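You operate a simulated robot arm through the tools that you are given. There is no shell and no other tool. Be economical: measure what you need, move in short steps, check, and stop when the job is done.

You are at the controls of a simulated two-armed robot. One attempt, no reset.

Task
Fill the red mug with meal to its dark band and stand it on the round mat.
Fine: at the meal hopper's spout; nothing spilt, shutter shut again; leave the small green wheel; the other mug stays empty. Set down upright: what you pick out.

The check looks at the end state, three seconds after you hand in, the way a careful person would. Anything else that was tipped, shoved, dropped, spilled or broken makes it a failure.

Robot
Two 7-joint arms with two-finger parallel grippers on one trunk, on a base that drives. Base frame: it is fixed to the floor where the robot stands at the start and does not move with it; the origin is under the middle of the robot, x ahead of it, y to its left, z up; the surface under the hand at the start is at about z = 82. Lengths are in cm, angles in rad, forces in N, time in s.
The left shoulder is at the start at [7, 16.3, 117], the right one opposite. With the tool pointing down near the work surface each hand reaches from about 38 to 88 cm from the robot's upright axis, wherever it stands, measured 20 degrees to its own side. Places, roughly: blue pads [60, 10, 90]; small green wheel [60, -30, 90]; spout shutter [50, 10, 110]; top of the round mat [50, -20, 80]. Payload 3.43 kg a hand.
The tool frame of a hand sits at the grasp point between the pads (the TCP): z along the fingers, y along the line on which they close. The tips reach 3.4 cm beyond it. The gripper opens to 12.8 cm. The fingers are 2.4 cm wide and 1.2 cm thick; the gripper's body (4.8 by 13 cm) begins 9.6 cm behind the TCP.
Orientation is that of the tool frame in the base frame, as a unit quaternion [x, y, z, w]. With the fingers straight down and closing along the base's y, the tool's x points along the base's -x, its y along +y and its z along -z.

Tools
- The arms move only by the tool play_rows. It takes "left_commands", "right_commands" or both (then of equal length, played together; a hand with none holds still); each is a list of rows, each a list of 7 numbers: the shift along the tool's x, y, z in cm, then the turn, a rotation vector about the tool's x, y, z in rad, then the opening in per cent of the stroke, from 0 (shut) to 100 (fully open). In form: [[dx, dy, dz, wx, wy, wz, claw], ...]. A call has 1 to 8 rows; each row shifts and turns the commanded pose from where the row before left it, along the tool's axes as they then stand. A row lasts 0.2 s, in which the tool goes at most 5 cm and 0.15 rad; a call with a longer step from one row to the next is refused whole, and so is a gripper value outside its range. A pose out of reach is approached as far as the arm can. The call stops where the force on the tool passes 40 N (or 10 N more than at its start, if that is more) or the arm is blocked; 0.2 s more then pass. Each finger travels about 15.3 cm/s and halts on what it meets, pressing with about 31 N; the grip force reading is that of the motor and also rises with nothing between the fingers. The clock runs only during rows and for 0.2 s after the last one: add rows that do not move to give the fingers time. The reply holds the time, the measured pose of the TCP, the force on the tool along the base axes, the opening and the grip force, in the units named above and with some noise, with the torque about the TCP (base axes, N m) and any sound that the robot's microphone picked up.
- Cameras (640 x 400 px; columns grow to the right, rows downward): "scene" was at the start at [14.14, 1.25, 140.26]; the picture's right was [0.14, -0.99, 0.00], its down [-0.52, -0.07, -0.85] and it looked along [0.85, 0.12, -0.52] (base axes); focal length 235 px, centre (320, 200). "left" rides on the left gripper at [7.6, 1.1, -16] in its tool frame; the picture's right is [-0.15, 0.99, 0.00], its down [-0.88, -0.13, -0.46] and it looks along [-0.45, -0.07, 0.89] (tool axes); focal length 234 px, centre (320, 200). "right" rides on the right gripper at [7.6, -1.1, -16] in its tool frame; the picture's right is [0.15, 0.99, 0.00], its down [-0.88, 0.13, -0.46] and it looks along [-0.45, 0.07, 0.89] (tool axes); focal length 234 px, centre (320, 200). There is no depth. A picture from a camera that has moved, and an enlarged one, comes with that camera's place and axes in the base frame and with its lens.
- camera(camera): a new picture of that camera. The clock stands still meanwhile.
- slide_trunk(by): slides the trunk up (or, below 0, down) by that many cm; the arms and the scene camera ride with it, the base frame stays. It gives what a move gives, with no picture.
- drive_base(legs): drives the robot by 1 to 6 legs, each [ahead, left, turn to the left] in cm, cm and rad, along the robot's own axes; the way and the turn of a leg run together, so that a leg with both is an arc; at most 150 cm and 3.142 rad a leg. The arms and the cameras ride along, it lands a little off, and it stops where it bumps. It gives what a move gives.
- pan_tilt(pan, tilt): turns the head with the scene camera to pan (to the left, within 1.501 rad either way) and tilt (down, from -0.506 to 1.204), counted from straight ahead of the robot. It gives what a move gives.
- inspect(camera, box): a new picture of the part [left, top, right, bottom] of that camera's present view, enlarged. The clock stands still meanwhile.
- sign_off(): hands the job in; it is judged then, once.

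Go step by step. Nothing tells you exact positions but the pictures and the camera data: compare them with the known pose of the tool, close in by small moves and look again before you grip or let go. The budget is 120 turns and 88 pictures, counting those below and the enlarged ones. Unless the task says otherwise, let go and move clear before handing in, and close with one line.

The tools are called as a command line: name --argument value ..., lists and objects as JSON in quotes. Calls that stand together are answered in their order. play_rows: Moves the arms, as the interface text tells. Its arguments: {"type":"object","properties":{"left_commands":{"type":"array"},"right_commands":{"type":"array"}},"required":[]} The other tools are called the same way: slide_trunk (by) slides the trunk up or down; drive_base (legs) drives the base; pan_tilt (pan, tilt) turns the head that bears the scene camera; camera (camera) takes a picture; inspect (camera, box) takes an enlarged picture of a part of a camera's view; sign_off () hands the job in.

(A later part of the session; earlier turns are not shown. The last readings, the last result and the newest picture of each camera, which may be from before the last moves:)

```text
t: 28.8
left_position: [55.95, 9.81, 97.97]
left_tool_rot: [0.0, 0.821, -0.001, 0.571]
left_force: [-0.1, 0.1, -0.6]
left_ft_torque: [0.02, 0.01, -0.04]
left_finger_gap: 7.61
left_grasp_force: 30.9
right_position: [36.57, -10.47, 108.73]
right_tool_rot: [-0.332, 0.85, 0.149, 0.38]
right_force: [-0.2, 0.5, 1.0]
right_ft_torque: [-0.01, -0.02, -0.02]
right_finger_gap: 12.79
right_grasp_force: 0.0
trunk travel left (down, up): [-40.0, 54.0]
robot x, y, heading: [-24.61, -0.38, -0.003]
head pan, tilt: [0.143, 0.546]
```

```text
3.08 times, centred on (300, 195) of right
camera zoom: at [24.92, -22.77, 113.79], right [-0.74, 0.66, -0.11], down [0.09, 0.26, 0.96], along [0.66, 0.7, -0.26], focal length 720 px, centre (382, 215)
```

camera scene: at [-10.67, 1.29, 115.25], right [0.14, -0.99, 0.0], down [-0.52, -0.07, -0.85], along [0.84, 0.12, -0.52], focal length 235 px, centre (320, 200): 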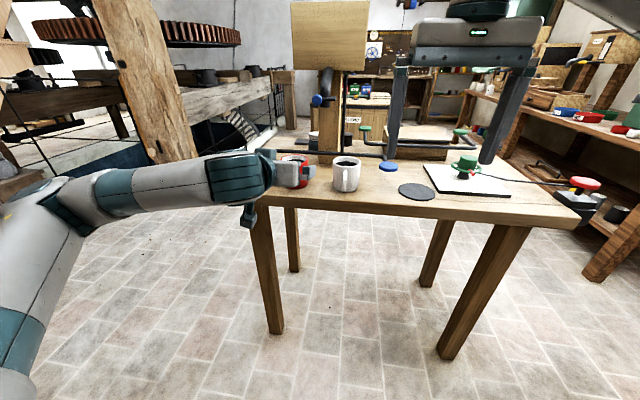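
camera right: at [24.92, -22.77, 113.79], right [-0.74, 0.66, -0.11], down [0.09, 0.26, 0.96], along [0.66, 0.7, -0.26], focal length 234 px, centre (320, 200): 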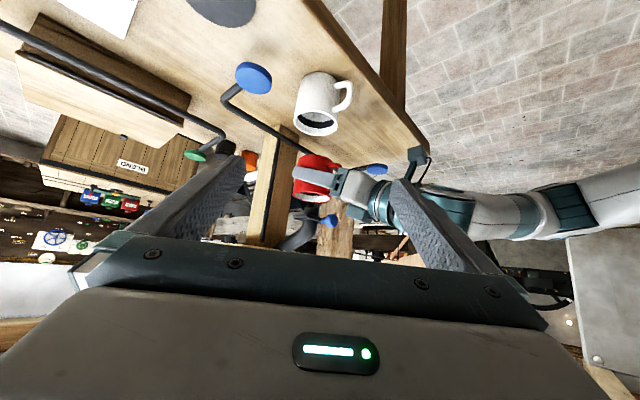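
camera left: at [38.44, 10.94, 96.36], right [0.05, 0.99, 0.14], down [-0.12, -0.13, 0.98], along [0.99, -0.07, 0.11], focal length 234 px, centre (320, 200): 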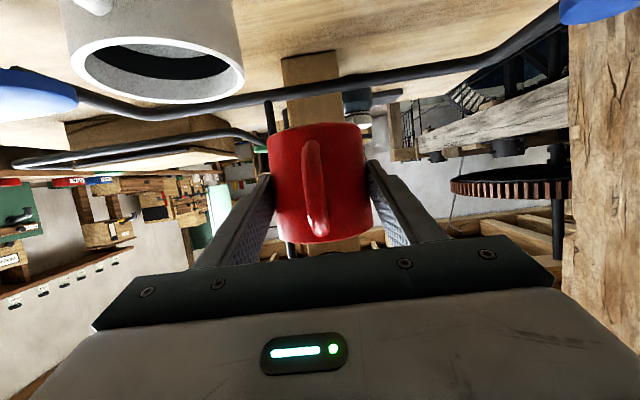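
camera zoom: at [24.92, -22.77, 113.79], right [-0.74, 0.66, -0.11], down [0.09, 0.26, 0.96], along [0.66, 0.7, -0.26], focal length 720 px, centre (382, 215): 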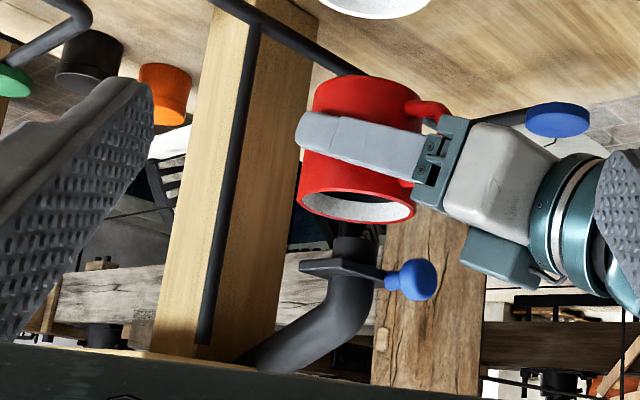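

I have a clear view: the mug rim is centred about 2 cm below the outlet, and the shutter plate carries the blue knob. The right blue pad is at about (54.4,-9.4,88). With the mug in place I'll try a gentle press on that pad, first turning the right hand down above it.

play_rows --right_commands '[[0, 0, 0, 0, 0.14, 0, 60], [0, 0, 0, 0, 0.14, 0, 30], [0, 0, 0, 0, 0.14, 0, 0], [0, 0, 0, 0, 0.14, 0, 0], [0, 0, 0, 0, 0.14, 0, 0], [0, 0, 0, 0, 0.14, 0, 0]]'

play_rows --right_commands '[[-2.74, -2.26, 0, 0, 0, 0, 0], [-2.74, -2.26, 0, 0, 0, 0, 0], [-2.74, -2.26, 0, 0, 0, 0, 0], [-2.74, -2.26, 0, 0, 0, 0, 0], [-2.74, -2.26, 0, 0, 0, 0, 0]]'

camera --camera "right"

camera --camera "scene"

```text
t: 30.2
left_position: [55.94, 9.82, 97.93]
left_tool_rot: [-0.001, 0.821, -0.001, 0.572]
left_force: [0.1, 0.5, -1.7]
left_ft_torque: [-0.02, 0.01, -0.06]
left_finger_gap: 7.6
left_grasp_force: 30.9
right_position: [36.51, -10.47, 108.72]
right_tool_rot: [-0.365, 0.931, -0.001, -0.001]
right_force: [-0.4, -1.1, 0.4]
right_ft_torque: [-0.06, 0.01, -0.04]
right_finger_gap: 0.0
right_grasp_force: 30.8
trunk travel left (down, up): [-40.0, 54.0]
robot x, y, heading: [-24.76, -0.09, -0.003]
head pan, tilt: [0.143, 0.546]
```

```text
t: 31.4
left_position: [56.0, 9.66, 97.89]
left_tool_rot: [0.001, 0.821, -0.001, 0.571]
left_force: [-0.6, -0.5, -1.1]
left_ft_torque: [0.01, -0.01, 0.02]
left_finger_gap: 7.61
left_grasp_force: 31.2
right_position: [42.25, -7.71, 102.12]
right_tool_rot: [-0.363, 0.932, 0.001, 0.0]
right_force: [0.0, -0.5, 0.0]
right_ft_torque: [-0.03, -0.01, -0.02]
right_finger_gap: 0.0
right_grasp_force: 30.9
right hand out of reach, approached as far as the arm can: row 1, 2, 3, 4, 5
trunk travel left (down, up): [-40.0, 54.0]
robot x, y, heading: [-24.71, -0.0, -0.004]
head pan, tilt: [0.143, 0.546]
```

```text
52 pictures are left
camera right: at [37.59, -13.67, 117.99], right [-0.78, 0.63, 0.0], down [0.56, 0.69, 0.46], along [0.29, 0.36, -0.89], focal length 234 px, centre (320, 200)
```

right: 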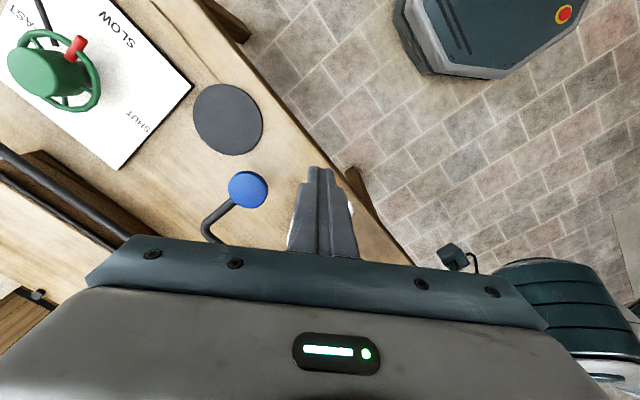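

```text
51 pictures are left
camera scene: at [-10.65, 1.25, 115.25], right [0.14, -0.99, 0.0], down [-0.52, -0.07, -0.85], along [0.84, 0.12, -0.52], focal length 235 px, centre (320, 200)
```

scene: 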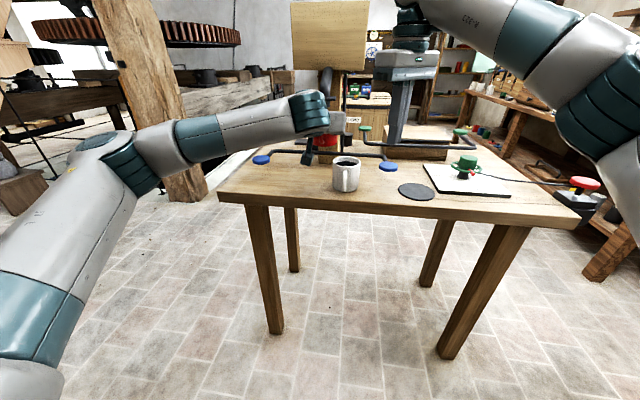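

Pointing straight down at z 102 is beyond the right arm's reach, which improves lower down. I'll lower the hand, then move over the pad staying a few cm above it.

play_rows --right_commands '[[0, 0, 3, 0, 0, 0, 0], [0, 0, 3, 0, 0, 0, 0], [-1.93, -2.37, 0, 0, 0, 0, 0], [-1.93, -2.37, 0, 0, 0, 0, 0], [-1.93, -2.37, 0, 0, 0, 0, 0], [-1.93, -2.37, 0, 0, 0, 0, 0]]'

camera --camera "right"

```text
t: 32.8
left_position: [55.96, 9.8, 97.95]
left_tool_rot: [0.001, 0.82, -0.001, 0.572]
left_force: [0.2, 0.0, -1.4]
left_ft_torque: [0.0, 0.02, 0.02]
left_finger_gap: 7.64
left_grasp_force: 31.1
right_position: [44.75, -8.07, 95.86]
right_tool_rot: [-0.364, 0.931, 0.001, 0.0]
right_force: [0.3, 0.0, -0.4]
right_ft_torque: [-0.02, -0.03, 0.01]
right_finger_gap: 0.01
right_grasp_force: 30.6
right hand out of reach, approached as far as the arm can: row 3, 4, 5, 6
trunk travel left (down, up): [-40.0, 54.0]
robot x, y, heading: [-24.77, 0.07, -0.002]
head pan, tilt: [0.143, 0.546]
```

```text
50 pictures are left
camera right: at [39.92, -14.1, 111.83], right [-0.78, 0.63, 0.0], down [0.56, 0.69, 0.46], along [0.29, 0.36, -0.89], focal length 234 px, centre (320, 200)
```

right: 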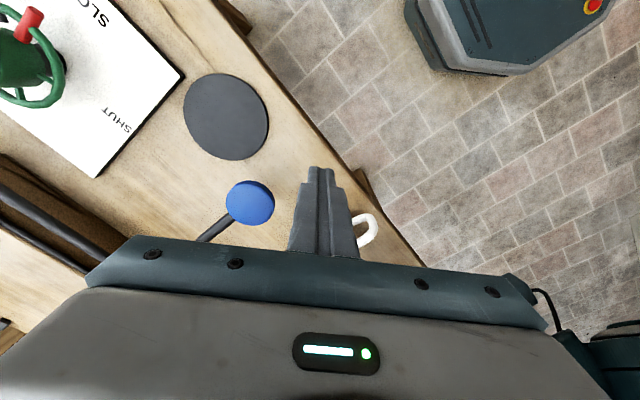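

The reach falls short with the hand vertical, so I'll undo the yaw and pitch the hand forward to gain reach, then come over the pad.

play_rows --right_commands '[[0, 0, 0, 0, 0, 0.15, 0], [0, 0, 0, 0, 0, 0.15, 0], [0, 0, 0, 0, 0, 0.15, 0], [0, 0, 0, 0, 0, 0.15, 0], [0, 0, 0, 0, 0, 0.14, 0]]'

play_rows --right_commands '[[0, 0, 0, 0, -0.14, 0, 0], [0, 0, 0, 0, -0.14, 0, 0], [0, 0, 0, 0, -0.14, 0, 0], [0, 0, 0, 0, -0.14, 0, 0], [0, 0, 0, 0, -0.14, 0, 0]]'

play_rows --right_commands '[[-1.5, -0.43, 2.06, 0, 0, 0, 0], [-1.5, -0.43, 2.06, 0, 0, 0, 0], [-1.5, -0.43, 2.06, 0, 0, 0, 0]]'

camera --camera "right"

```text
t: 34.0
left_position: [55.94, 9.76, 97.96]
left_tool_rot: [0.001, 0.821, -0.001, 0.571]
left_force: [-0.5, 0.1, -1.0]
left_ft_torque: [0.03, -0.01, 0.01]
left_finger_gap: 7.61
left_grasp_force: 30.9
right_position: [44.69, -8.11, 95.83]
right_tool_rot: [-0.003, 1.0, 0.0, 0.0]
right_force: [-0.5, -0.3, -0.1]
right_ft_torque: [-0.01, 0.0, 0.01]
right_finger_gap: 0.01
right_grasp_force: 31.2
trunk travel left (down, up): [-40.0, 54.0]
robot x, y, heading: [-24.91, -0.08, 0.0]
head pan, tilt: [0.143, 0.546]
```

```text
t: 35.2
left_position: [55.92, 9.67, 97.98]
left_tool_rot: [0.001, 0.821, -0.002, 0.572]
left_force: [0.1, 0.7, -1.5]
left_ft_torque: [-0.03, 0.01, -0.01]
left_finger_gap: 7.65
left_grasp_force: 30.5
right_position: [44.72, -8.25, 95.84]
right_tool_rot: [-0.002, 0.939, 0.002, 0.344]
right_force: [-0.3, -0.6, 0.4]
right_ft_torque: [0.0, -0.01, 0.03]
right_finger_gap: 0.01
right_grasp_force: 30.6
trunk travel left (down, up): [-40.0, 54.0]
robot x, y, heading: [-25.27, -0.13, 0.001]
head pan, tilt: [0.143, 0.546]
```

```text
t: 36.0
left_position: [55.96, 9.66, 97.91]
left_tool_rot: [0.0, 0.821, -0.001, 0.572]
left_force: [0.1, -1.1, -1.1]
left_ft_torque: [0.03, -0.02, -0.02]
left_finger_gap: 7.61
left_grasp_force: 31.1
right_position: [52.28, -9.4, 93.91]
right_tool_rot: [-0.003, 0.939, 0.002, 0.343]
right_force: [0.8, -0.6, -0.1]
right_ft_torque: [0.02, 0.01, 0.0]
right_finger_gap: 0.03
right_grasp_force: 30.6
trunk travel left (down, up): [-40.0, 54.0]
robot x, y, heading: [-24.81, -0.29, -0.001]
head pan, tilt: [0.143, 0.546]
```

```text
49 pictures are left
camera right: at [36.21, -10.62, 101.28], right [-0.12, 0.99, -0.09], down [0.38, 0.13, 0.92], along [0.92, 0.07, -0.39], focal length 234 px, centre (320, 200)
```

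right: 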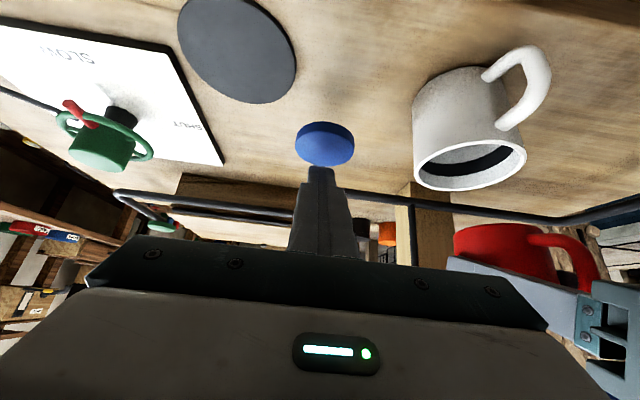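

The fingertips are right over the blue pad. I'll press down in 1 cm steps and watch the force and the shutter.

play_rows --right_commands '[[0.644, 0, 0.765, 0, 0, 0, 0], [0.644, 0, 0.765, 0, 0, 0, 0], [0.64, 0, 0.765, 0, 0, 0, 0]]'

camera --camera "right"

```text
t: 36.8
left_position: [56.06, 9.83, 97.94]
left_tool_rot: [0.0, 0.821, 0.0, 0.572]
left_force: [-0.1, 1.0, -1.4]
left_ft_torque: [0.01, 0.05, -0.05]
left_finger_gap: 7.61
left_grasp_force: 31.1
right_position: [52.17, -9.38, 90.88]
right_tool_rot: [-0.003, 0.939, 0.001, 0.343]
right_force: [1.0, -0.5, 1.5]
right_ft_torque: [-0.01, 0.0, -0.05]
right_finger_gap: 0.0
right_grasp_force: 30.6
trunk travel left (down, up): [-40.0, 54.0]
robot x, y, heading: [-24.86, 0.12, -0.002]
head pan, tilt: [0.143, 0.546]
```

```text
48 pictures are left
camera right: at [36.13, -10.58, 98.31], right [-0.12, 0.99, -0.09], down [0.38, 0.13, 0.92], along [0.92, 0.07, -0.39], focal length 234 px, centre (320, 200)
```

right: 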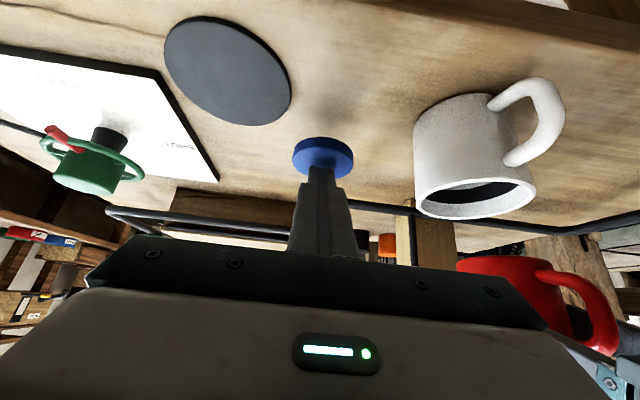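

The tips have just met the pad. I'll press 1.5 cm further in small steps, watching the force.

play_rows --right_commands '[[0.322, 0, 0.382, 0, 0, 0, 0], [0.322, 0, 0.382, 0, 0, 0, 0], [0.322, 0, 0.382, 0, 0, 0, 0]]'

inspect --camera "scene" --box '[240, 80, 440, 200]'

```text
t: 37.6
left_position: [56.0, 9.68, 97.85]
left_tool_rot: [0.0, 0.82, 0.0, 0.572]
left_force: [-0.2, -0.5, -0.2]
left_ft_torque: [0.03, 0.01, 0.02]
left_finger_gap: 7.61
left_grasp_force: 31.5
right_position: [52.15, -9.34, 89.39]
right_tool_rot: [-0.003, 0.939, 0.002, 0.343]
right_force: [0.6, -1.9, 3.2]
right_ft_torque: [-0.05, -0.05, 0.01]
right_finger_gap: 0.01
right_grasp_force: 31.3
trunk travel left (down, up): [-40.0, 54.0]
robot x, y, heading: [-24.55, -0.22, -0.003]
head pan, tilt: [0.143, 0.546]
```

```text
3.20 times, centred on (340, 140) of scene
camera zoom: at [-10.73, 1.23, 115.26], right [0.14, -0.99, 0.0], down [-0.52, -0.07, -0.85], along [0.85, 0.12, -0.52], focal length 753 px, centre (256, 392)
```

zoom: 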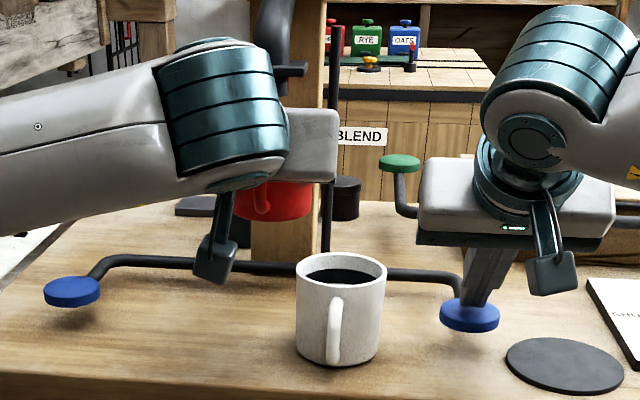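

The pad gives against a soft spring. I'll check at the spout whether anything flows.

inspect --camera "left" --box '[220, 120, 420, 260]'

play_rows --right_commands '[[0.322, 0, 0.382, 0, 0, 0, 0], [0.322, 0, 0.382, 0, 0, 0, 0]]'

inspect --camera "left" --box '[220, 120, 420, 260]'

```text
2.86 times, centred on (320, 190) of left
camera zoom: at [38.39, 10.94, 96.4], right [0.05, 0.99, 0.14], down [-0.12, -0.13, 0.98], along [0.99, -0.07, 0.11], focal length 669 px, centre (320, 229)
```

zoom: 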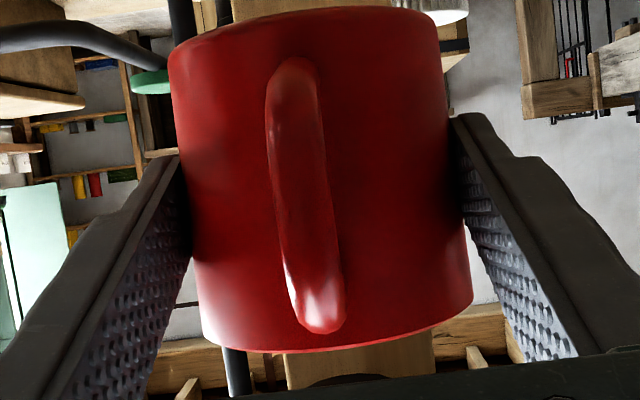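

```text
t: 38.2
left_position: [55.7, 9.67, 98.23]
left_tool_rot: [0.002, 0.819, -0.003, 0.573]
left_force: [-0.5, 0.7, -1.8]
left_ft_torque: [0.02, 0.02, -0.02]
left_finger_gap: 7.58
left_grasp_force: 30.4
right_position: [52.12, -9.49, 89.35]
right_tool_rot: [-0.003, 0.937, 0.003, 0.348]
right_force: [9.7, -2.8, 34.8]
right_ft_torque: [-0.1, -0.76, 0.16]
right_finger_gap: 0.0
right_grasp_force: 30.7
trunk travel left (down, up): [-40.0, 54.0]
robot x, y, heading: [-24.87, -0.14, -0.002]
head pan, tilt: [0.143, 0.546]
```

```text
2.86 times, centred on (320, 190) of left
camera zoom: at [38.16, 10.95, 96.63], right [0.05, 0.99, 0.14], down [-0.12, -0.13, 0.98], along [0.99, -0.07, 0.12], focal length 669 px, centre (320, 229)
```

zoom: 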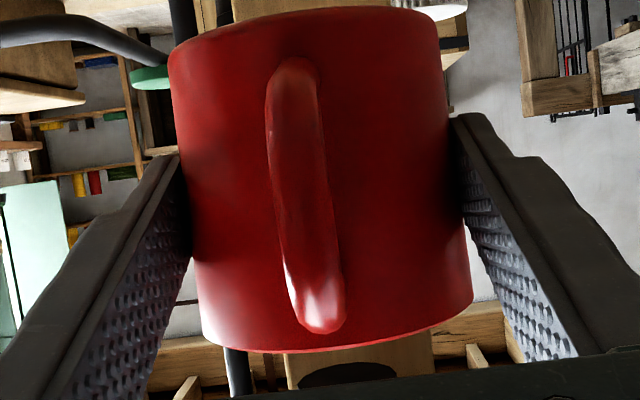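

The pad hit its stop at full travel with 35 N. I'll ease back 0.7 cm of command, hold it pressed for about a second and compare the mug's weight.

play_rows --right_commands '[[-0.45, 0, -0.53, 0, 0, 0, 0], [0, 0, 0, 0, 0, 0, 0], [0, 0, 0, 0, 0, 0, 0], [0, 0, 0, 0, 0, 0, 0]]'

inspect --camera "scene" --box '[270, 70, 390, 160]'

```text
t: 39.2
left_position: [55.87, 9.64, 97.99]
left_tool_rot: [0.0, 0.82, -0.001, 0.572]
left_force: [0.6, -0.1, -1.2]
left_ft_torque: [-0.01, 0.07, 0.01]
left_finger_gap: 7.6
left_grasp_force: 30.3
right_position: [52.2, -9.19, 89.19]
right_tool_rot: [-0.004, 0.939, 0.001, 0.344]
right_force: [12.1, -1.9, 20.7]
right_ft_torque: [-0.04, -0.64, -0.04]
right_finger_gap: 0.0
right_grasp_force: 30.9
trunk travel left (down, up): [-40.0, 54.0]
robot x, y, heading: [-25.04, 0.16, -0.002]
head pan, tilt: [0.143, 0.546]
```

```text
4.44 times, centred on (330, 115) of scene
camera zoom: at [-10.82, 1.26, 115.27], right [0.14, -0.99, 0.0], down [-0.51, -0.07, -0.85], along [0.85, 0.12, -0.52], focal length 1045 px, centre (276, 578)
```

zoom: 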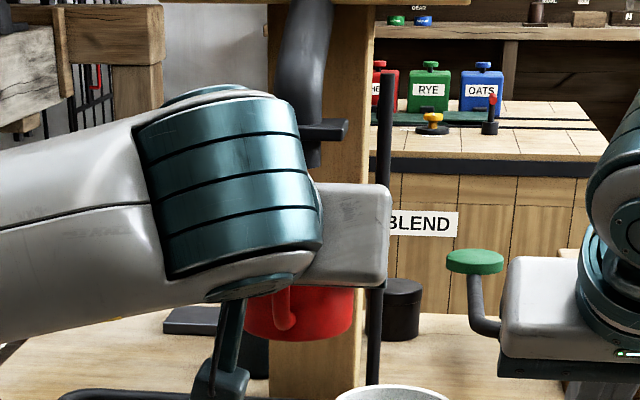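

No meal is visible at the outlet with the pad fully down; the pad only drew the tall rod down. I'll release the pad gently and swing the left hand round to the mug's left side, pivoting about the mug, so the shutter knob is free from the front.

play_rows --right_commands '[[-0.45, 0, -0.53, 0, 0, 0, 0], [-0.644, 0, -0.765, 0, 0, 0, 0], [-0.644, 0, -0.765, 0, 0, 0, 0], [-1.3, 0, -1.5, 0, 0, 0, 0], [-1.3, 0, -1.5, 0, 0, 0, 0]]'

play_rows --left_commands '[[0, 0.18, 0, 0.131, 0, 0.048, 0], [0, 0.18, 0, 0.131, 0, 0.048, 0], [0, 0.18, 0, 0.131, 0, 0.048, 0], [0, 0.18, 0, 0.131, 0, 0.048, 0], [0, 0.18, 0, 0.131, 0, 0.048, 0], [0, 0.18, 0, 0.131, 0, 0.048, 0]]'

camera --camera "scene"

camera --camera "left"

```text
t: 40.4
left_position: [55.89, 9.75, 98.09]
left_tool_rot: [0.0, 0.821, -0.001, 0.571]
left_force: [-0.7, -0.5, -2.1]
left_ft_torque: [-0.02, 0.02, -0.01]
left_finger_gap: 7.61
left_grasp_force: 31.5
right_position: [52.24, -9.4, 95.81]
right_tool_rot: [-0.004, 0.939, 0.002, 0.343]
right_force: [0.2, -1.2, -0.2]
right_ft_torque: [0.01, 0.0, -0.02]
right_finger_gap: 0.0
right_grasp_force: 30.8
trunk travel left (down, up): [-40.0, 54.0]
robot x, y, heading: [-24.65, -0.06, -0.003]
head pan, tilt: [0.143, 0.546]
```

```text
t: 41.8
left_position: [56.19, 10.57, 97.93]
left_tool_rot: [0.307, 0.76, -0.217, 0.531]
left_force: [0.5, 0.7, -1.0]
left_ft_torque: [0.02, 0.02, 0.0]
left_finger_gap: 7.64
left_grasp_force: 30.9
left hand out of reach, approached as far as the arm can: row 6
right_position: [52.19, -9.48, 95.82]
right_tool_rot: [-0.003, 0.939, 0.001, 0.343]
right_force: [0.2, -0.4, 0.0]
right_ft_torque: [0.0, -0.03, 0.01]
right_finger_gap: 0.02
right_grasp_force: 30.8
trunk travel left (down, up): [-40.0, 54.0]
robot x, y, heading: [-24.66, -0.09, -0.004]
head pan, tilt: [0.143, 0.546]
```

```text
43 pictures are left
camera scene: at [-10.72, 1.22, 115.25], right [0.14, -0.99, 0.0], down [-0.52, -0.07, -0.85], along [0.85, 0.12, -0.52], focal length 235 px, centre (320, 200)
```

scene: 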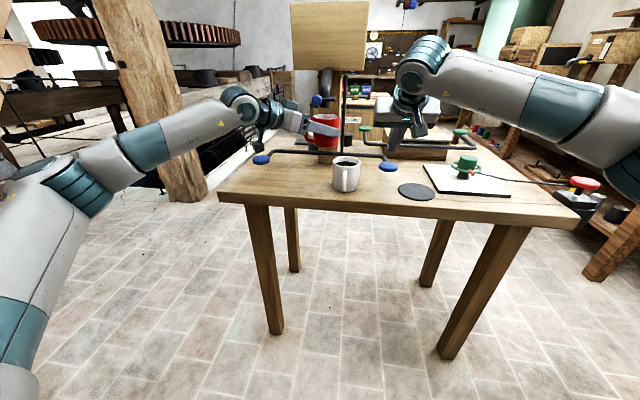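

```text
42 pictures are left
camera left: at [44.43, 23.75, 96.31], right [0.73, 0.67, 0.13], down [-0.18, 0.0, 0.98], along [0.66, -0.74, 0.12], focal length 234 px, centre (320, 200)
```

left: 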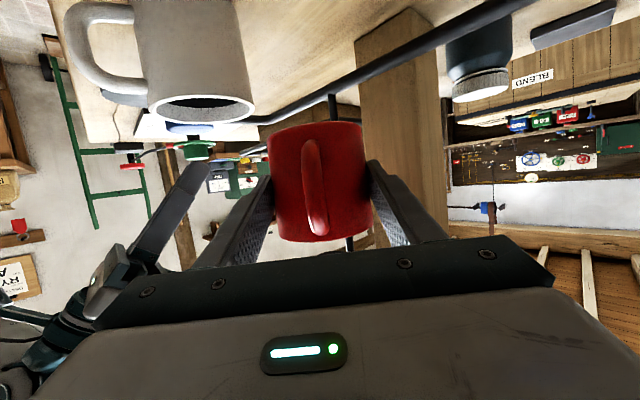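

The front is now free. I'll zoom on the spout, shutter and mug.

inspect --camera "scene" --box '[290, 60, 370, 160]'

```text
4.00 times, centred on (330, 110) of scene
camera zoom: at [-10.72, 1.22, 115.25], right [0.14, -0.99, 0.0], down [-0.52, -0.07, -0.85], along [0.85, 0.12, -0.52], focal length 941 px, centre (280, 560)
```

zoom: 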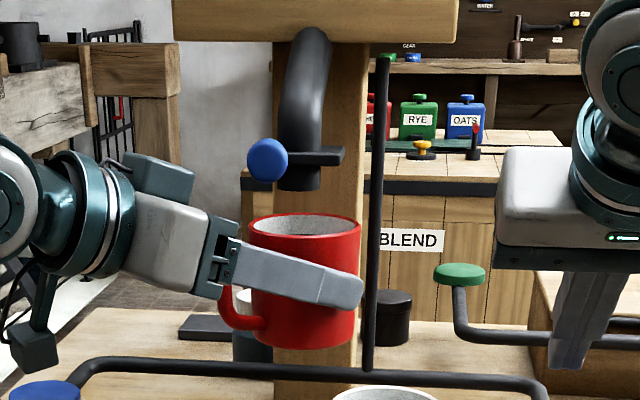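

The mug rim is centred below the outlet and the knob is reachable from the front right. I'll raise and retract the right hand, then pitch and yaw it toward the knob.

play_rows --right_commands '[[0.36, 0, -4.2, 0, 0, 0, 0], [0.36, 0, -4.2, 0, 0, 0, 0], [0.36, 0, -4.2, 0, 0, 0, 0], [0.36, 0, -4.2, 0, 0, 0, 20], [0, 0, 0, 0, -0.13, 0, 45], [0, 0, 0, 0, -0.13, 0, 45], [0, 0, 0, 0, -0.13, 0, 45], [0, 0, 0, 0, -0.13, 0, 45]]'

play_rows --right_commands '[[0, 0, 0, -0.141, 0, -0.051, 45], [0, 0, 0, -0.141, 0, -0.051, 45]]'

camera --camera "right"

```text
t: 43.6
left_position: [56.29, 10.63, 97.93]
left_tool_rot: [0.307, 0.76, -0.216, 0.53]
left_force: [-0.5, -0.2, -0.6]
left_ft_torque: [0.0, 0.01, -0.02]
left_finger_gap: 7.61
left_grasp_force: 31.0
right_position: [40.27, -9.36, 107.89]
right_tool_rot: [-0.003, 0.819, 0.003, 0.574]
right_force: [0.1, 0.4, 0.0]
right_ft_torque: [-0.02, 0.0, 0.01]
right_finger_gap: 5.77
right_grasp_force: 0.1
trunk travel left (down, up): [-40.0, 54.0]
robot x, y, heading: [-24.93, -0.24, -0.001]
head pan, tilt: [0.143, 0.546]
```

```text
t: 44.2
left_position: [56.2, 10.53, 97.83]
left_tool_rot: [0.307, 0.761, -0.216, 0.529]
left_force: [-0.2, -0.3, -1.0]
left_ft_torque: [0.02, 0.01, -0.06]
left_finger_gap: 7.63
left_grasp_force: 31.3
right_position: [40.37, -9.46, 107.84]
right_tool_rot: [-0.125, 0.81, 0.089, 0.566]
right_force: [-0.5, 0.2, -0.6]
right_ft_torque: [0.01, -0.04, -0.02]
right_finger_gap: 5.75
right_grasp_force: 0.0
trunk travel left (down, up): [-40.0, 54.0]
robot x, y, heading: [-24.71, 0.11, -0.002]
head pan, tilt: [0.143, 0.546]
```

```text
40 pictures are left
camera right: at [23.95, -15.84, 106.21], right [-0.35, 0.93, -0.13], down [-0.16, 0.08, 0.98], along [0.92, 0.37, 0.12], focal length 234 px, centre (320, 200)
```

right: 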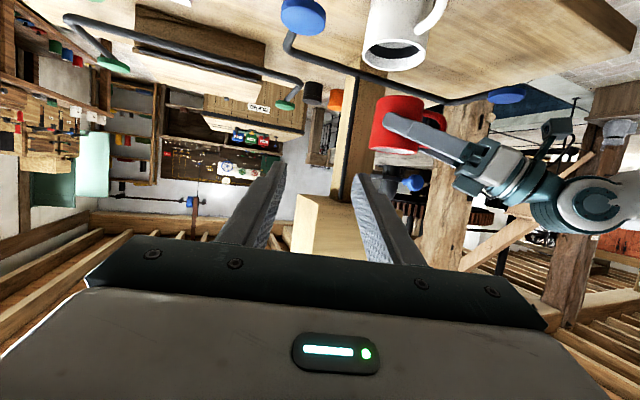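

The knob checks out at about (53.1,11,106.1). I'll move to a pre-grasp 8 cm short of it.

play_rows --right_commands '[[-0.93, 3.2, 1.98, 0, 0, 0, 45], [-0.93, 3.2, 1.98, 0, 0, 0, 45], [-0.93, 3.2, 1.98, 0, 0, 0, 45], [-0.93, 3.2, 1.98, 0, 0, 0, 45], [-0.93, 3.2, 1.98, 0, 0, 0, 45]]'

camera --camera "right"

```text
t: 45.4
left_position: [56.22, 10.68, 97.92]
left_tool_rot: [0.307, 0.761, -0.216, 0.53]
left_force: [-0.6, 0.8, -0.5]
left_ft_torque: [-0.03, 0.02, 0.02]
left_finger_gap: 7.62
left_grasp_force: 31.0
right_position: [45.71, 9.1, 108.66]
right_tool_rot: [-0.125, 0.81, 0.088, 0.565]
right_force: [0.9, 0.7, 0.3]
right_ft_torque: [0.01, 0.0, 0.01]
right_finger_gap: 5.78
right_grasp_force: 0.1
trunk travel left (down, up): [-40.0, 54.0]
robot x, y, heading: [-24.83, 0.16, -0.002]
head pan, tilt: [0.143, 0.546]
```

```text
39 pictures are left
camera right: at [29.29, 2.72, 107.16], right [-0.35, 0.93, -0.14], down [-0.16, 0.09, 0.98], along [0.92, 0.36, 0.12], focal length 234 px, centre (320, 200)
```

right: 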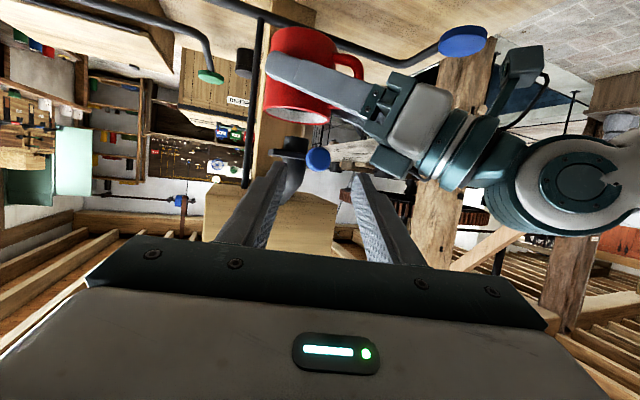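

inspect --camera "right" --box '[240, 90, 400, 210]'

```text
3.33 times, centred on (320, 150) of right
camera zoom: at [29.29, 2.72, 107.16], right [-0.35, 0.93, -0.14], down [-0.16, 0.09, 0.98], along [0.92, 0.36, 0.12], focal length 781 px, centre (320, 367)
```

zoom: 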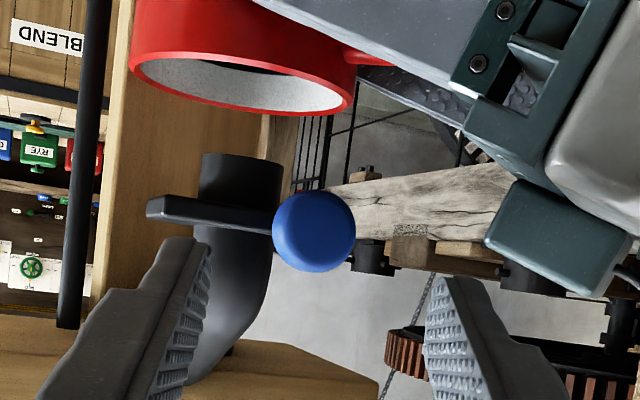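

The knob is a 2.8 cm ball on the shutter plate's front-left. I'll narrow the fingers and advance so just the tips straddle the ball without touching the plate.

play_rows --right_commands '[[0, -0.1, 1.7, 0, 0, 0, 31], [0, -0.1, 1.7, 0, 0, 0, 31], [-0.08, -0.1, 1.6, 0, 0, 0, 31]]'

inspect --camera "right" --box '[240, 90, 400, 210]'

inspect --camera "scene" --box '[290, 70, 370, 150]'

```text
t: 46.2
left_position: [56.16, 10.49, 97.72]
left_tool_rot: [0.307, 0.761, -0.216, 0.529]
left_force: [-0.6, 0.4, -1.8]
left_ft_torque: [0.01, 0.04, 0.01]
left_finger_gap: 7.58
left_grasp_force: 30.8
right_position: [50.33, 10.25, 107.12]
right_tool_rot: [-0.125, 0.81, 0.089, 0.566]
right_force: [0.5, 0.0, -0.6]
right_ft_torque: [-0.01, -0.01, 0.03]
right_finger_gap: 3.96
right_grasp_force: 0.0
trunk travel left (down, up): [-40.0, 54.0]
robot x, y, heading: [-24.69, -0.37, -0.0]
head pan, tilt: [0.143, 0.546]
```

```text
3.33 times, centred on (320, 150) of right
camera zoom: at [34.01, 3.9, 105.56], right [-0.35, 0.93, -0.14], down [-0.16, 0.08, 0.98], along [0.92, 0.36, 0.12], focal length 781 px, centre (320, 367)
```

zoom: 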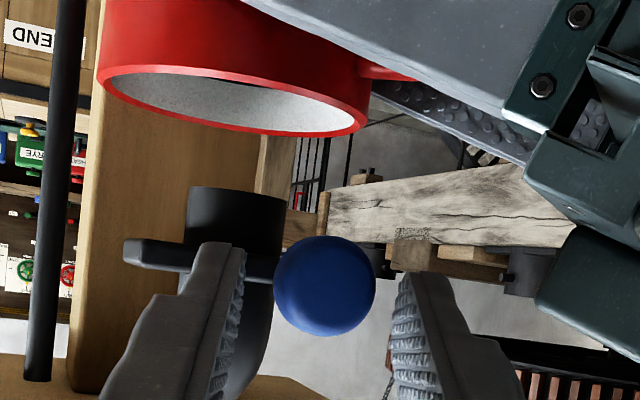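

```text
5.00 times, centred on (330, 110) of scene
camera zoom: at [-10.67, 1.27, 115.25], right [0.14, -0.99, 0.0], down [-0.52, -0.07, -0.85], along [0.85, 0.12, -0.52], focal length 1176 px, centre (270, 650)
```

zoom: 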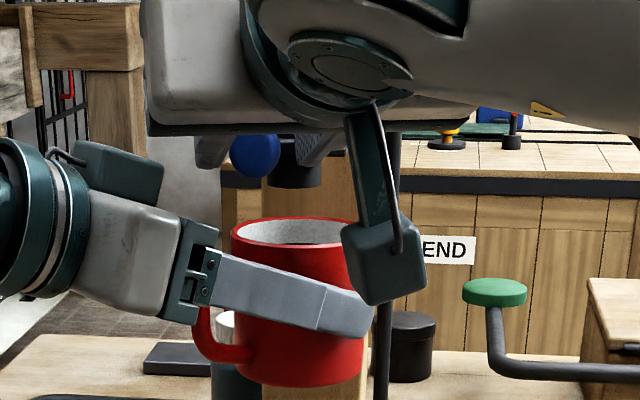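

The tips straddle the knob evenly. I'll close on it.

play_rows --right_commands '[[0, 0, 0, 0, 0, 0, 25], [0, 0, 0, 0, 0, 0, 20], [0, 0, 0, 0, 0, 0, 10], [0, 0, 0, 0, 0, 0, 0]]'

play_rows --right_commands '[[0, 0, -0.4, 0, 0, 0, 0], [0, 0, 0, 0, 0, 0, 0]]'

```text
t: 47.2
left_position: [56.22, 10.6, 97.86]
left_tool_rot: [0.308, 0.761, -0.216, 0.529]
left_force: [0.1, -0.4, -1.7]
left_ft_torque: [-0.01, 0.01, 0.0]
left_finger_gap: 7.58
left_grasp_force: 31.0
right_position: [50.32, 10.22, 107.14]
right_tool_rot: [-0.126, 0.81, 0.089, 0.565]
right_force: [0.0, 1.5, 0.3]
right_ft_torque: [0.03, -0.11, -0.03]
right_finger_gap: 2.54
right_grasp_force: 45.1
trunk travel left (down, up): [-40.0, 54.0]
robot x, y, heading: [-24.76, -0.26, -0.001]
head pan, tilt: [0.143, 0.546]
```

```text
t: 47.8
left_position: [56.48, 10.55, 97.7]
left_tool_rot: [0.307, 0.761, -0.217, 0.529]
left_force: [0.3, -0.8, -1.1]
left_ft_torque: [0.0, 0.01, 0.0]
left_finger_gap: 7.59
left_grasp_force: 31.3
right_position: [50.31, 9.74, 107.29]
right_tool_rot: [-0.123, 0.81, 0.088, 0.566]
right_force: [19.1, 0.1, 3.6]
right_ft_torque: [0.09, -1.06, -0.34]
right_finger_gap: 2.54
right_grasp_force: 44.7
trunk travel left (down, up): [-40.0, 54.0]
robot x, y, heading: [-25.03, 0.09, -0.0]
head pan, tilt: [0.143, 0.546]
```

Pulling straight back is blocked (19 N), but the knob drifted sideways freely. I'll undo the pull and try a small sideways move to the right.

play_rows --right_commands '[[0, 0, 0.4, 0, 0, 0, 0], [0.02, -0.5, -0.14, 0, 0, 0, 0], [0.02, -0.5, -0.14, 0, 0, 0, 0], [0, 0, 0, 0, 0, 0, 0]]'

inspect --camera "right" --box '[220, 80, 420, 230]'

```text
t: 48.8
left_position: [56.18, 10.6, 97.83]
left_tool_rot: [0.307, 0.76, -0.216, 0.53]
left_force: [-0.1, -0.6, -1.2]
left_ft_torque: [0.03, 0.04, -0.02]
left_finger_gap: 7.6
left_grasp_force: 30.7
right_position: [50.33, 9.22, 106.98]
right_tool_rot: [-0.126, 0.809, 0.09, 0.566]
right_force: [1.8, 1.5, 1.0]
right_ft_torque: [0.26, -0.91, -0.02]
right_finger_gap: 2.57
right_grasp_force: 45.0
trunk travel left (down, up): [-40.0, 54.0]
robot x, y, heading: [-24.98, -0.18, 0.002]
head pan, tilt: [0.143, 0.546]
```

```text
2.67 times, centred on (320, 155) of right
camera zoom: at [33.95, 2.87, 105.61], right [-0.35, 0.93, -0.14], down [-0.16, 0.08, 0.98], along [0.92, 0.36, 0.12], focal length 624 px, centre (320, 320)
```

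zoom: 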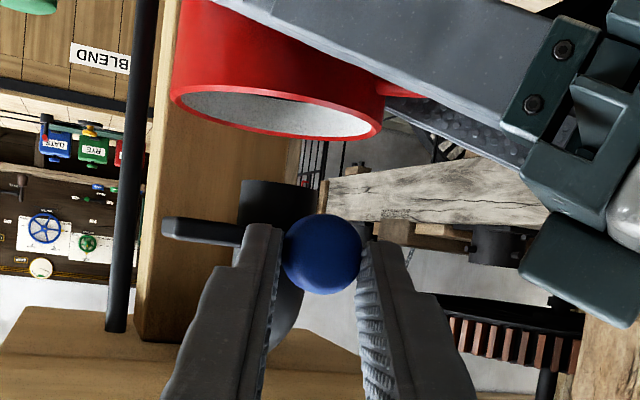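

The shutter plate slides sideways with the knob: it has moved 1 cm right with almost no force and nothing flows yet. I'll go on in half-centimetre steps, looking after each.

play_rows --right_commands '[[0.02, -0.5, -0.14, 0, 0, 0, 0], [0, 0, 0, 0, 0, 0, 0]]'

inspect --camera "right" --box '[220, 80, 420, 230]'

```text
t: 49.4
left_position: [56.06, 10.6, 97.95]
left_tool_rot: [0.307, 0.76, -0.216, 0.53]
left_force: [0.5, -0.9, -1.4]
left_ft_torque: [0.01, -0.02, 0.01]
left_finger_gap: 7.61
left_grasp_force: 31.3
right_position: [50.37, 8.71, 107.21]
right_tool_rot: [-0.125, 0.81, 0.088, 0.566]
right_force: [-7.6, -0.2, -4.8]
right_ft_torque: [0.05, -0.21, 0.01]
right_finger_gap: 2.55
right_grasp_force: 44.8
trunk travel left (down, up): [-40.0, 54.0]
robot x, y, heading: [-25.01, -0.08, -0.003]
head pan, tilt: [0.143, 0.546]
```

```text
2.67 times, centred on (320, 155) of right
camera zoom: at [33.94, 2.32, 105.62], right [-0.35, 0.93, -0.14], down [-0.16, 0.08, 0.98], along [0.92, 0.36, 0.12], focal length 624 px, centre (320, 320)
```

zoom: 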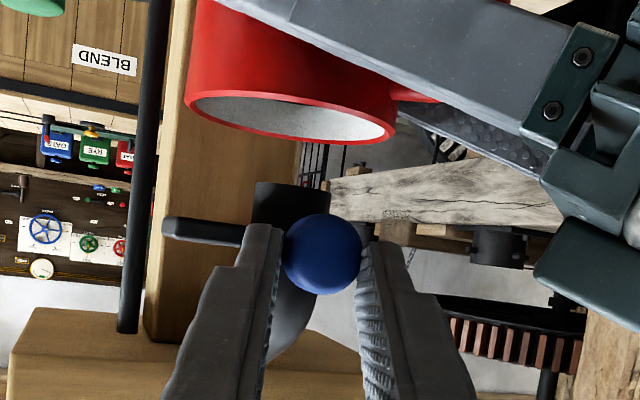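

No flow at 1.5 cm. I'll go on another half centimetre, easing slightly back to relieve the axial force.

play_rows --right_commands '[[0.02, -0.5, -0.2, 0, 0, 0, 0], [0, 0, 0, 0, 0, 0, 0]]'

inspect --camera "right" --box '[220, 80, 420, 230]'

```text
t: 50.0
left_position: [56.11, 10.66, 97.9]
left_tool_rot: [0.307, 0.761, -0.216, 0.53]
left_force: [0.1, 0.0, -2.6]
left_ft_torque: [0.02, 0.0, 0.07]
left_finger_gap: 7.62
left_grasp_force: 30.7
right_position: [50.41, 8.18, 107.03]
right_tool_rot: [-0.126, 0.81, 0.089, 0.565]
right_force: [-11.2, 1.1, -11.2]
right_ft_torque: [0.08, -0.14, 0.06]
right_finger_gap: 2.56
right_grasp_force: 45.0
trunk travel left (down, up): [-40.0, 54.0]
robot x, y, heading: [-24.98, -0.06, -0.001]
head pan, tilt: [0.143, 0.546]
```

```text
2.67 times, centred on (320, 155) of right
camera zoom: at [33.94, 1.84, 105.64], right [-0.35, 0.93, -0.14], down [-0.16, 0.09, 0.98], along [0.92, 0.36, 0.12], focal length 624 px, centre (320, 320)
```

zoom: 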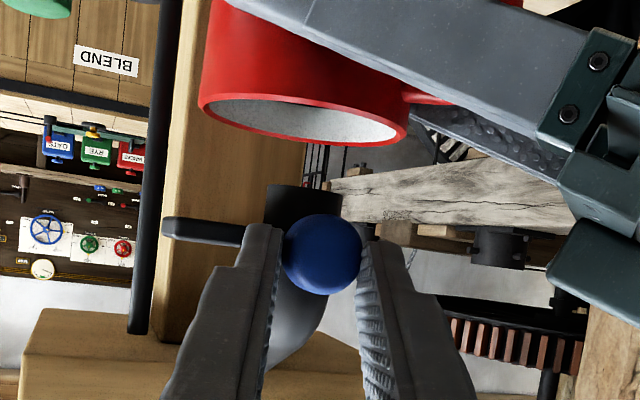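

Still no stream is visible, and the mug weight reads about the same within noise. I'll relieve the off-axis force and continue another half centimetre.

play_rows --right_commands '[[0.2, 0, -0.1, 0, 0, 0, 0], [0.02, -0.5, -0.17, 0, 0, 0, 0], [0, 0, 0, 0, 0, 0, 0]]'

inspect --camera "right" --box '[220, 80, 420, 230]'

```text
t: 50.8
left_position: [56.25, 10.48, 97.93]
left_tool_rot: [0.307, 0.761, -0.216, 0.529]
left_force: [-0.5, -0.3, -1.3]
left_ft_torque: [0.02, 0.01, -0.02]
left_finger_gap: 7.6
left_grasp_force: 30.3
right_position: [50.34, 7.39, 107.06]
right_tool_rot: [-0.124, 0.81, 0.088, 0.567]
right_force: [0.0, -1.1, -3.0]
right_ft_torque: [-0.04, 0.01, -0.17]
right_finger_gap: 2.57
right_grasp_force: 44.9
trunk travel left (down, up): [-40.0, 54.0]
robot x, y, heading: [-25.17, 0.02, 0.001]
head pan, tilt: [0.143, 0.546]
```

```text
2.67 times, centred on (320, 155) of right
camera zoom: at [33.92, 1.13, 105.58], right [-0.35, 0.93, -0.14], down [-0.16, 0.08, 0.98], along [0.93, 0.36, 0.12], focal length 624 px, centre (320, 320)
```

zoom: 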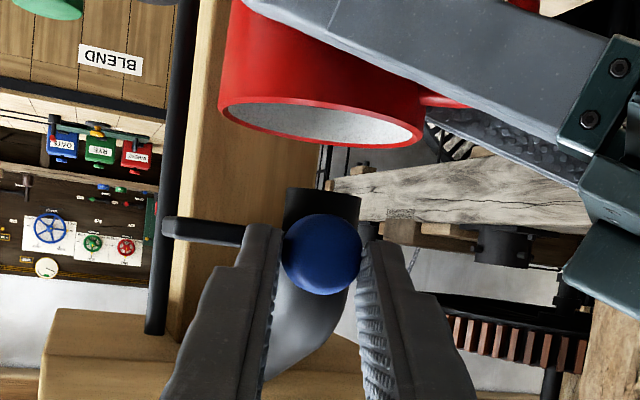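

Now 2.8 cm across with no flow and no resistance. I'll continue carefully.

play_rows --right_commands '[[0.02, -0.5, -0.17, 0, 0, 0, 0], [0.02, -0.4, -0.14, 0, 0, 0, 0], [0, 0, 0, 0, 0, 0, 0]]'

inspect --camera "right" --box '[220, 80, 420, 230]'

```text
t: 51.6
left_position: [56.23, 10.45, 97.85]
left_tool_rot: [0.307, 0.76, -0.217, 0.53]
left_force: [0.3, 0.4, -1.7]
left_ft_torque: [0.02, -0.01, -0.03]
left_finger_gap: 7.62
left_grasp_force: 31.0
right_position: [50.24, 6.54, 107.11]
right_tool_rot: [-0.125, 0.81, 0.089, 0.566]
right_force: [4.0, 0.2, -2.2]
right_ft_torque: [-0.03, -0.15, -0.07]
right_finger_gap: 2.55
right_grasp_force: 45.0
trunk travel left (down, up): [-40.0, 54.0]
robot x, y, heading: [-25.01, -0.02, 0.002]
head pan, tilt: [0.143, 0.546]
```

```text
2.67 times, centred on (320, 155) of right
camera zoom: at [33.94, 0.24, 105.61], right [-0.35, 0.93, -0.14], down [-0.16, 0.08, 0.98], along [0.92, 0.36, 0.12], focal length 624 px, centre (320, 320)
```

zoom: 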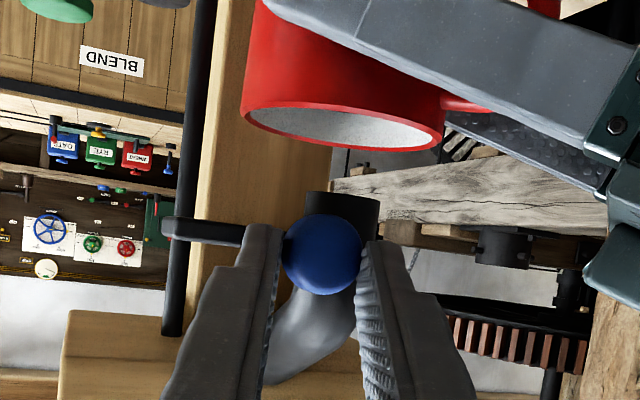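

3.7 cm travelled, still dry. I'll continue to find the end of travel.

play_rows --right_commands '[[0.02, -0.5, -0.17, 0, 0, 0, 0], [0.02, -0.5, -0.14, 0, 0, 0, 0], [0, 0, 0, 0, 0, 0, 0]]'

inspect --camera "right" --box '[220, 80, 420, 230]'

```text
t: 52.4
left_position: [56.42, 11.14, 97.76]
left_tool_rot: [0.305, 0.761, -0.217, 0.53]
left_force: [0.0, 0.0, -0.9]
left_ft_torque: [0.02, -0.01, -0.01]
left_finger_gap: 7.62
left_grasp_force: 31.2
right_position: [50.31, 6.15, 107.23]
right_tool_rot: [-0.128, 0.81, 0.09, 0.565]
right_force: [11.5, 23.9, -1.3]
right_ft_torque: [0.62, -0.67, 0.47]
right_finger_gap: 2.57
right_grasp_force: 45.5
trunk travel left (down, up): [-40.0, 54.0]
robot x, y, heading: [-24.76, 0.02, 0.001]
head pan, tilt: [0.143, 0.546]
```

```text
2.67 times, centred on (320, 155) of right
camera zoom: at [33.98, -0.2, 105.64], right [-0.35, 0.93, -0.14], down [-0.16, 0.09, 0.98], along [0.92, 0.37, 0.12], focal length 624 px, centre (320, 320)
```

zoom: 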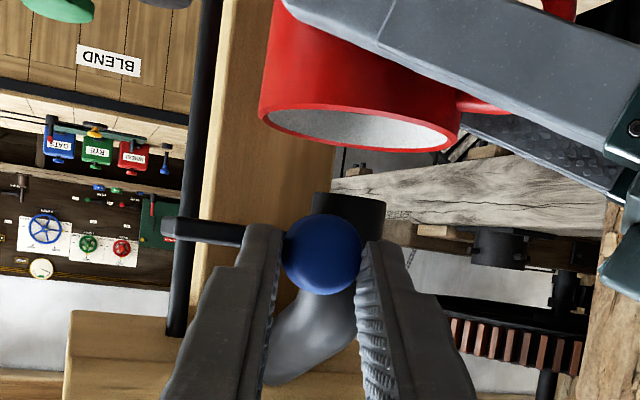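

The shutter reached its right-hand stop, about 4.1 cm across and fully open, and nothing flows, so the blue pad must feed the meal. I'll relax, let go of the knob, and take the right hand back over the pad.

play_rows --right_commands '[[0, 0.4, 0.1, 0, 0, 0, 0], [0, 0, 0, 0, 0, 0, 31], [0, 0, 0, 0, 0, 0, 34], [0, 0, -2, 0, 0, 0, 34], [0, 0, -4, 0, 0, 0, 34]]'

play_rows --right_commands '[[1, -3, -1.9, 0, 0, 0, 20], [1, -3, -1.9, 0, 0, 0, 0], [1, -3, -1.9, 0, 0, 0, 0], [1, -3, -1.9, 0, 0, 0, 0], [0, 0, 0, 0.141, 0, 0.051, 0], [0, 0, 0, 0.141, 0, 0.051, 0]]'

inspect --camera "scene" --box '[290, 70, 370, 150]'

```text
t: 53.6
left_position: [56.2, 10.52, 98.0]
left_tool_rot: [0.307, 0.76, -0.216, 0.53]
left_force: [0.1, -0.2, -0.9]
left_ft_torque: [0.02, 0.03, 0.01]
left_finger_gap: 7.62
left_grasp_force: 30.7
right_position: [44.89, 4.22, 109.4]
right_tool_rot: [-0.125, 0.81, 0.09, 0.566]
right_force: [-0.4, -0.3, 0.5]
right_ft_torque: [-0.04, 0.0, -0.01]
right_finger_gap: 4.38
right_grasp_force: 0.0
trunk travel left (down, up): [-40.0, 54.0]
robot x, y, heading: [-25.03, 0.07, -0.0]
head pan, tilt: [0.143, 0.546]
```

```text
t: 55.0
left_position: [56.19, 10.56, 97.95]
left_tool_rot: [0.308, 0.761, -0.216, 0.529]
left_force: [-0.5, 0.5, -1.7]
left_ft_torque: [-0.02, 0.0, 0.05]
left_finger_gap: 7.61
left_grasp_force: 31.7
right_position: [40.44, -9.77, 108.12]
right_tool_rot: [-0.002, 0.82, 0.002, 0.573]
right_force: [-0.4, 0.2, -0.6]
right_ft_torque: [0.02, -0.01, 0.0]
right_finger_gap: 0.0
right_grasp_force: 31.4
trunk travel left (down, up): [-40.0, 54.0]
robot x, y, heading: [-24.8, -0.43, 0.002]
head pan, tilt: [0.143, 0.546]
```

```text
5.00 times, centred on (330, 110) of scene
camera zoom: at [-10.72, 1.27, 115.25], right [0.14, -0.99, 0.0], down [-0.52, -0.07, -0.85], along [0.85, 0.12, -0.52], focal length 1176 px, centre (270, 650)
```

zoom: 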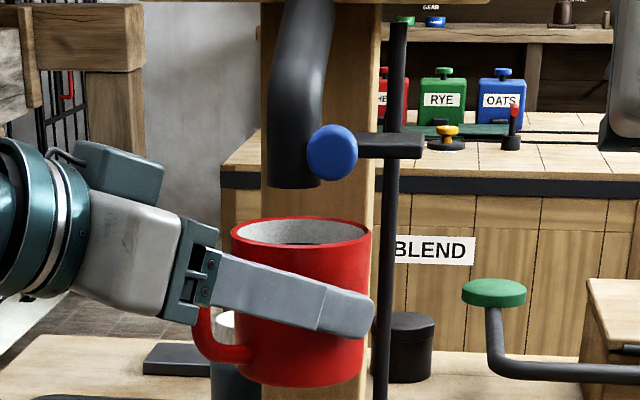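

The shutter is open with the knob clear and the mug centred below. I'll position over the pad again.

play_rows --right_commands '[[0, 0, 0, 0, 0.13, 0, 0], [0, 0, 0, 0, 0.13, 0, 0], [0, 0, 0, 0, 0.13, 0, 0], [0, 0, 0, 0, 0.13, 0, 0], [-0.36, 0.08, 4.2, 0, 0, 0, 0], [-0.36, 0.08, 4.2, 0, 0, 0, 0], [-0.36, 0.08, 4.2, 0, 0, 0, 0], [-0.36, 0.08, 4.2, 0, 0, 0, 0]]'

play_rows --right_commands '[[1.3, 0, 1.55, 0, 0, 0, 0], [1.3, 0, 1.55, 0, 0, 0, 0], [0.3, 0, 0.35, 0, 0, 0, 0]]'

camera --camera "right"

```text
t: 56.8
left_position: [56.37, 10.66, 97.85]
left_tool_rot: [0.308, 0.76, -0.217, 0.529]
left_force: [0.0, 0.4, -1.4]
left_ft_torque: [0.0, -0.02, 0.02]
left_finger_gap: 7.6
left_grasp_force: 31.2
right_position: [52.45, -9.45, 96.17]
right_tool_rot: [-0.003, 0.94, 0.002, 0.342]
right_force: [0.1, 0.8, 0.0]
right_ft_torque: [-0.02, 0.01, 0.0]
right_finger_gap: 0.03
right_grasp_force: 31.5
trunk travel left (down, up): [-40.0, 54.0]
robot x, y, heading: [-24.92, -0.1, -0.002]
head pan, tilt: [0.143, 0.546]
```

```text
t: 57.6
left_position: [56.21, 10.64, 97.99]
left_tool_rot: [0.308, 0.76, -0.217, 0.529]
left_force: [0.5, 1.6, -1.4]
left_ft_torque: [-0.04, 0.02, -0.02]
left_finger_gap: 7.62
left_grasp_force: 30.6
right_position: [52.19, -9.33, 91.74]
right_tool_rot: [-0.004, 0.939, 0.002, 0.343]
right_force: [-0.7, -1.1, 1.7]
right_ft_torque: [0.01, 0.0, 0.01]
right_finger_gap: 0.0
right_grasp_force: 31.3
trunk travel left (down, up): [-40.0, 54.0]
robot x, y, heading: [-24.95, -0.04, -0.002]
head pan, tilt: [0.143, 0.546]
```

```text
28 pictures are left
camera right: at [36.25, -10.5, 99.19], right [-0.12, 0.99, -0.09], down [0.38, 0.13, 0.92], along [0.92, 0.07, -0.39], focal length 234 px, centre (320, 200)
```

right: 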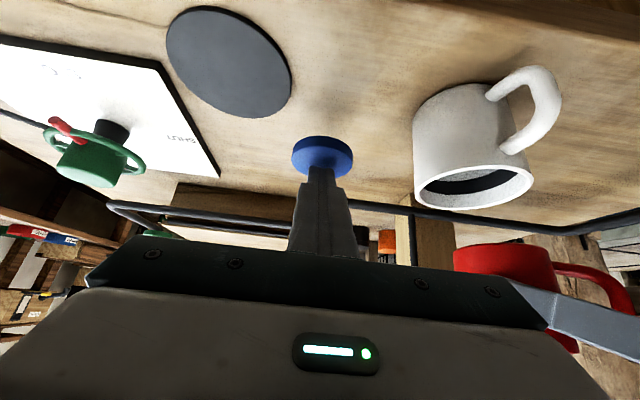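

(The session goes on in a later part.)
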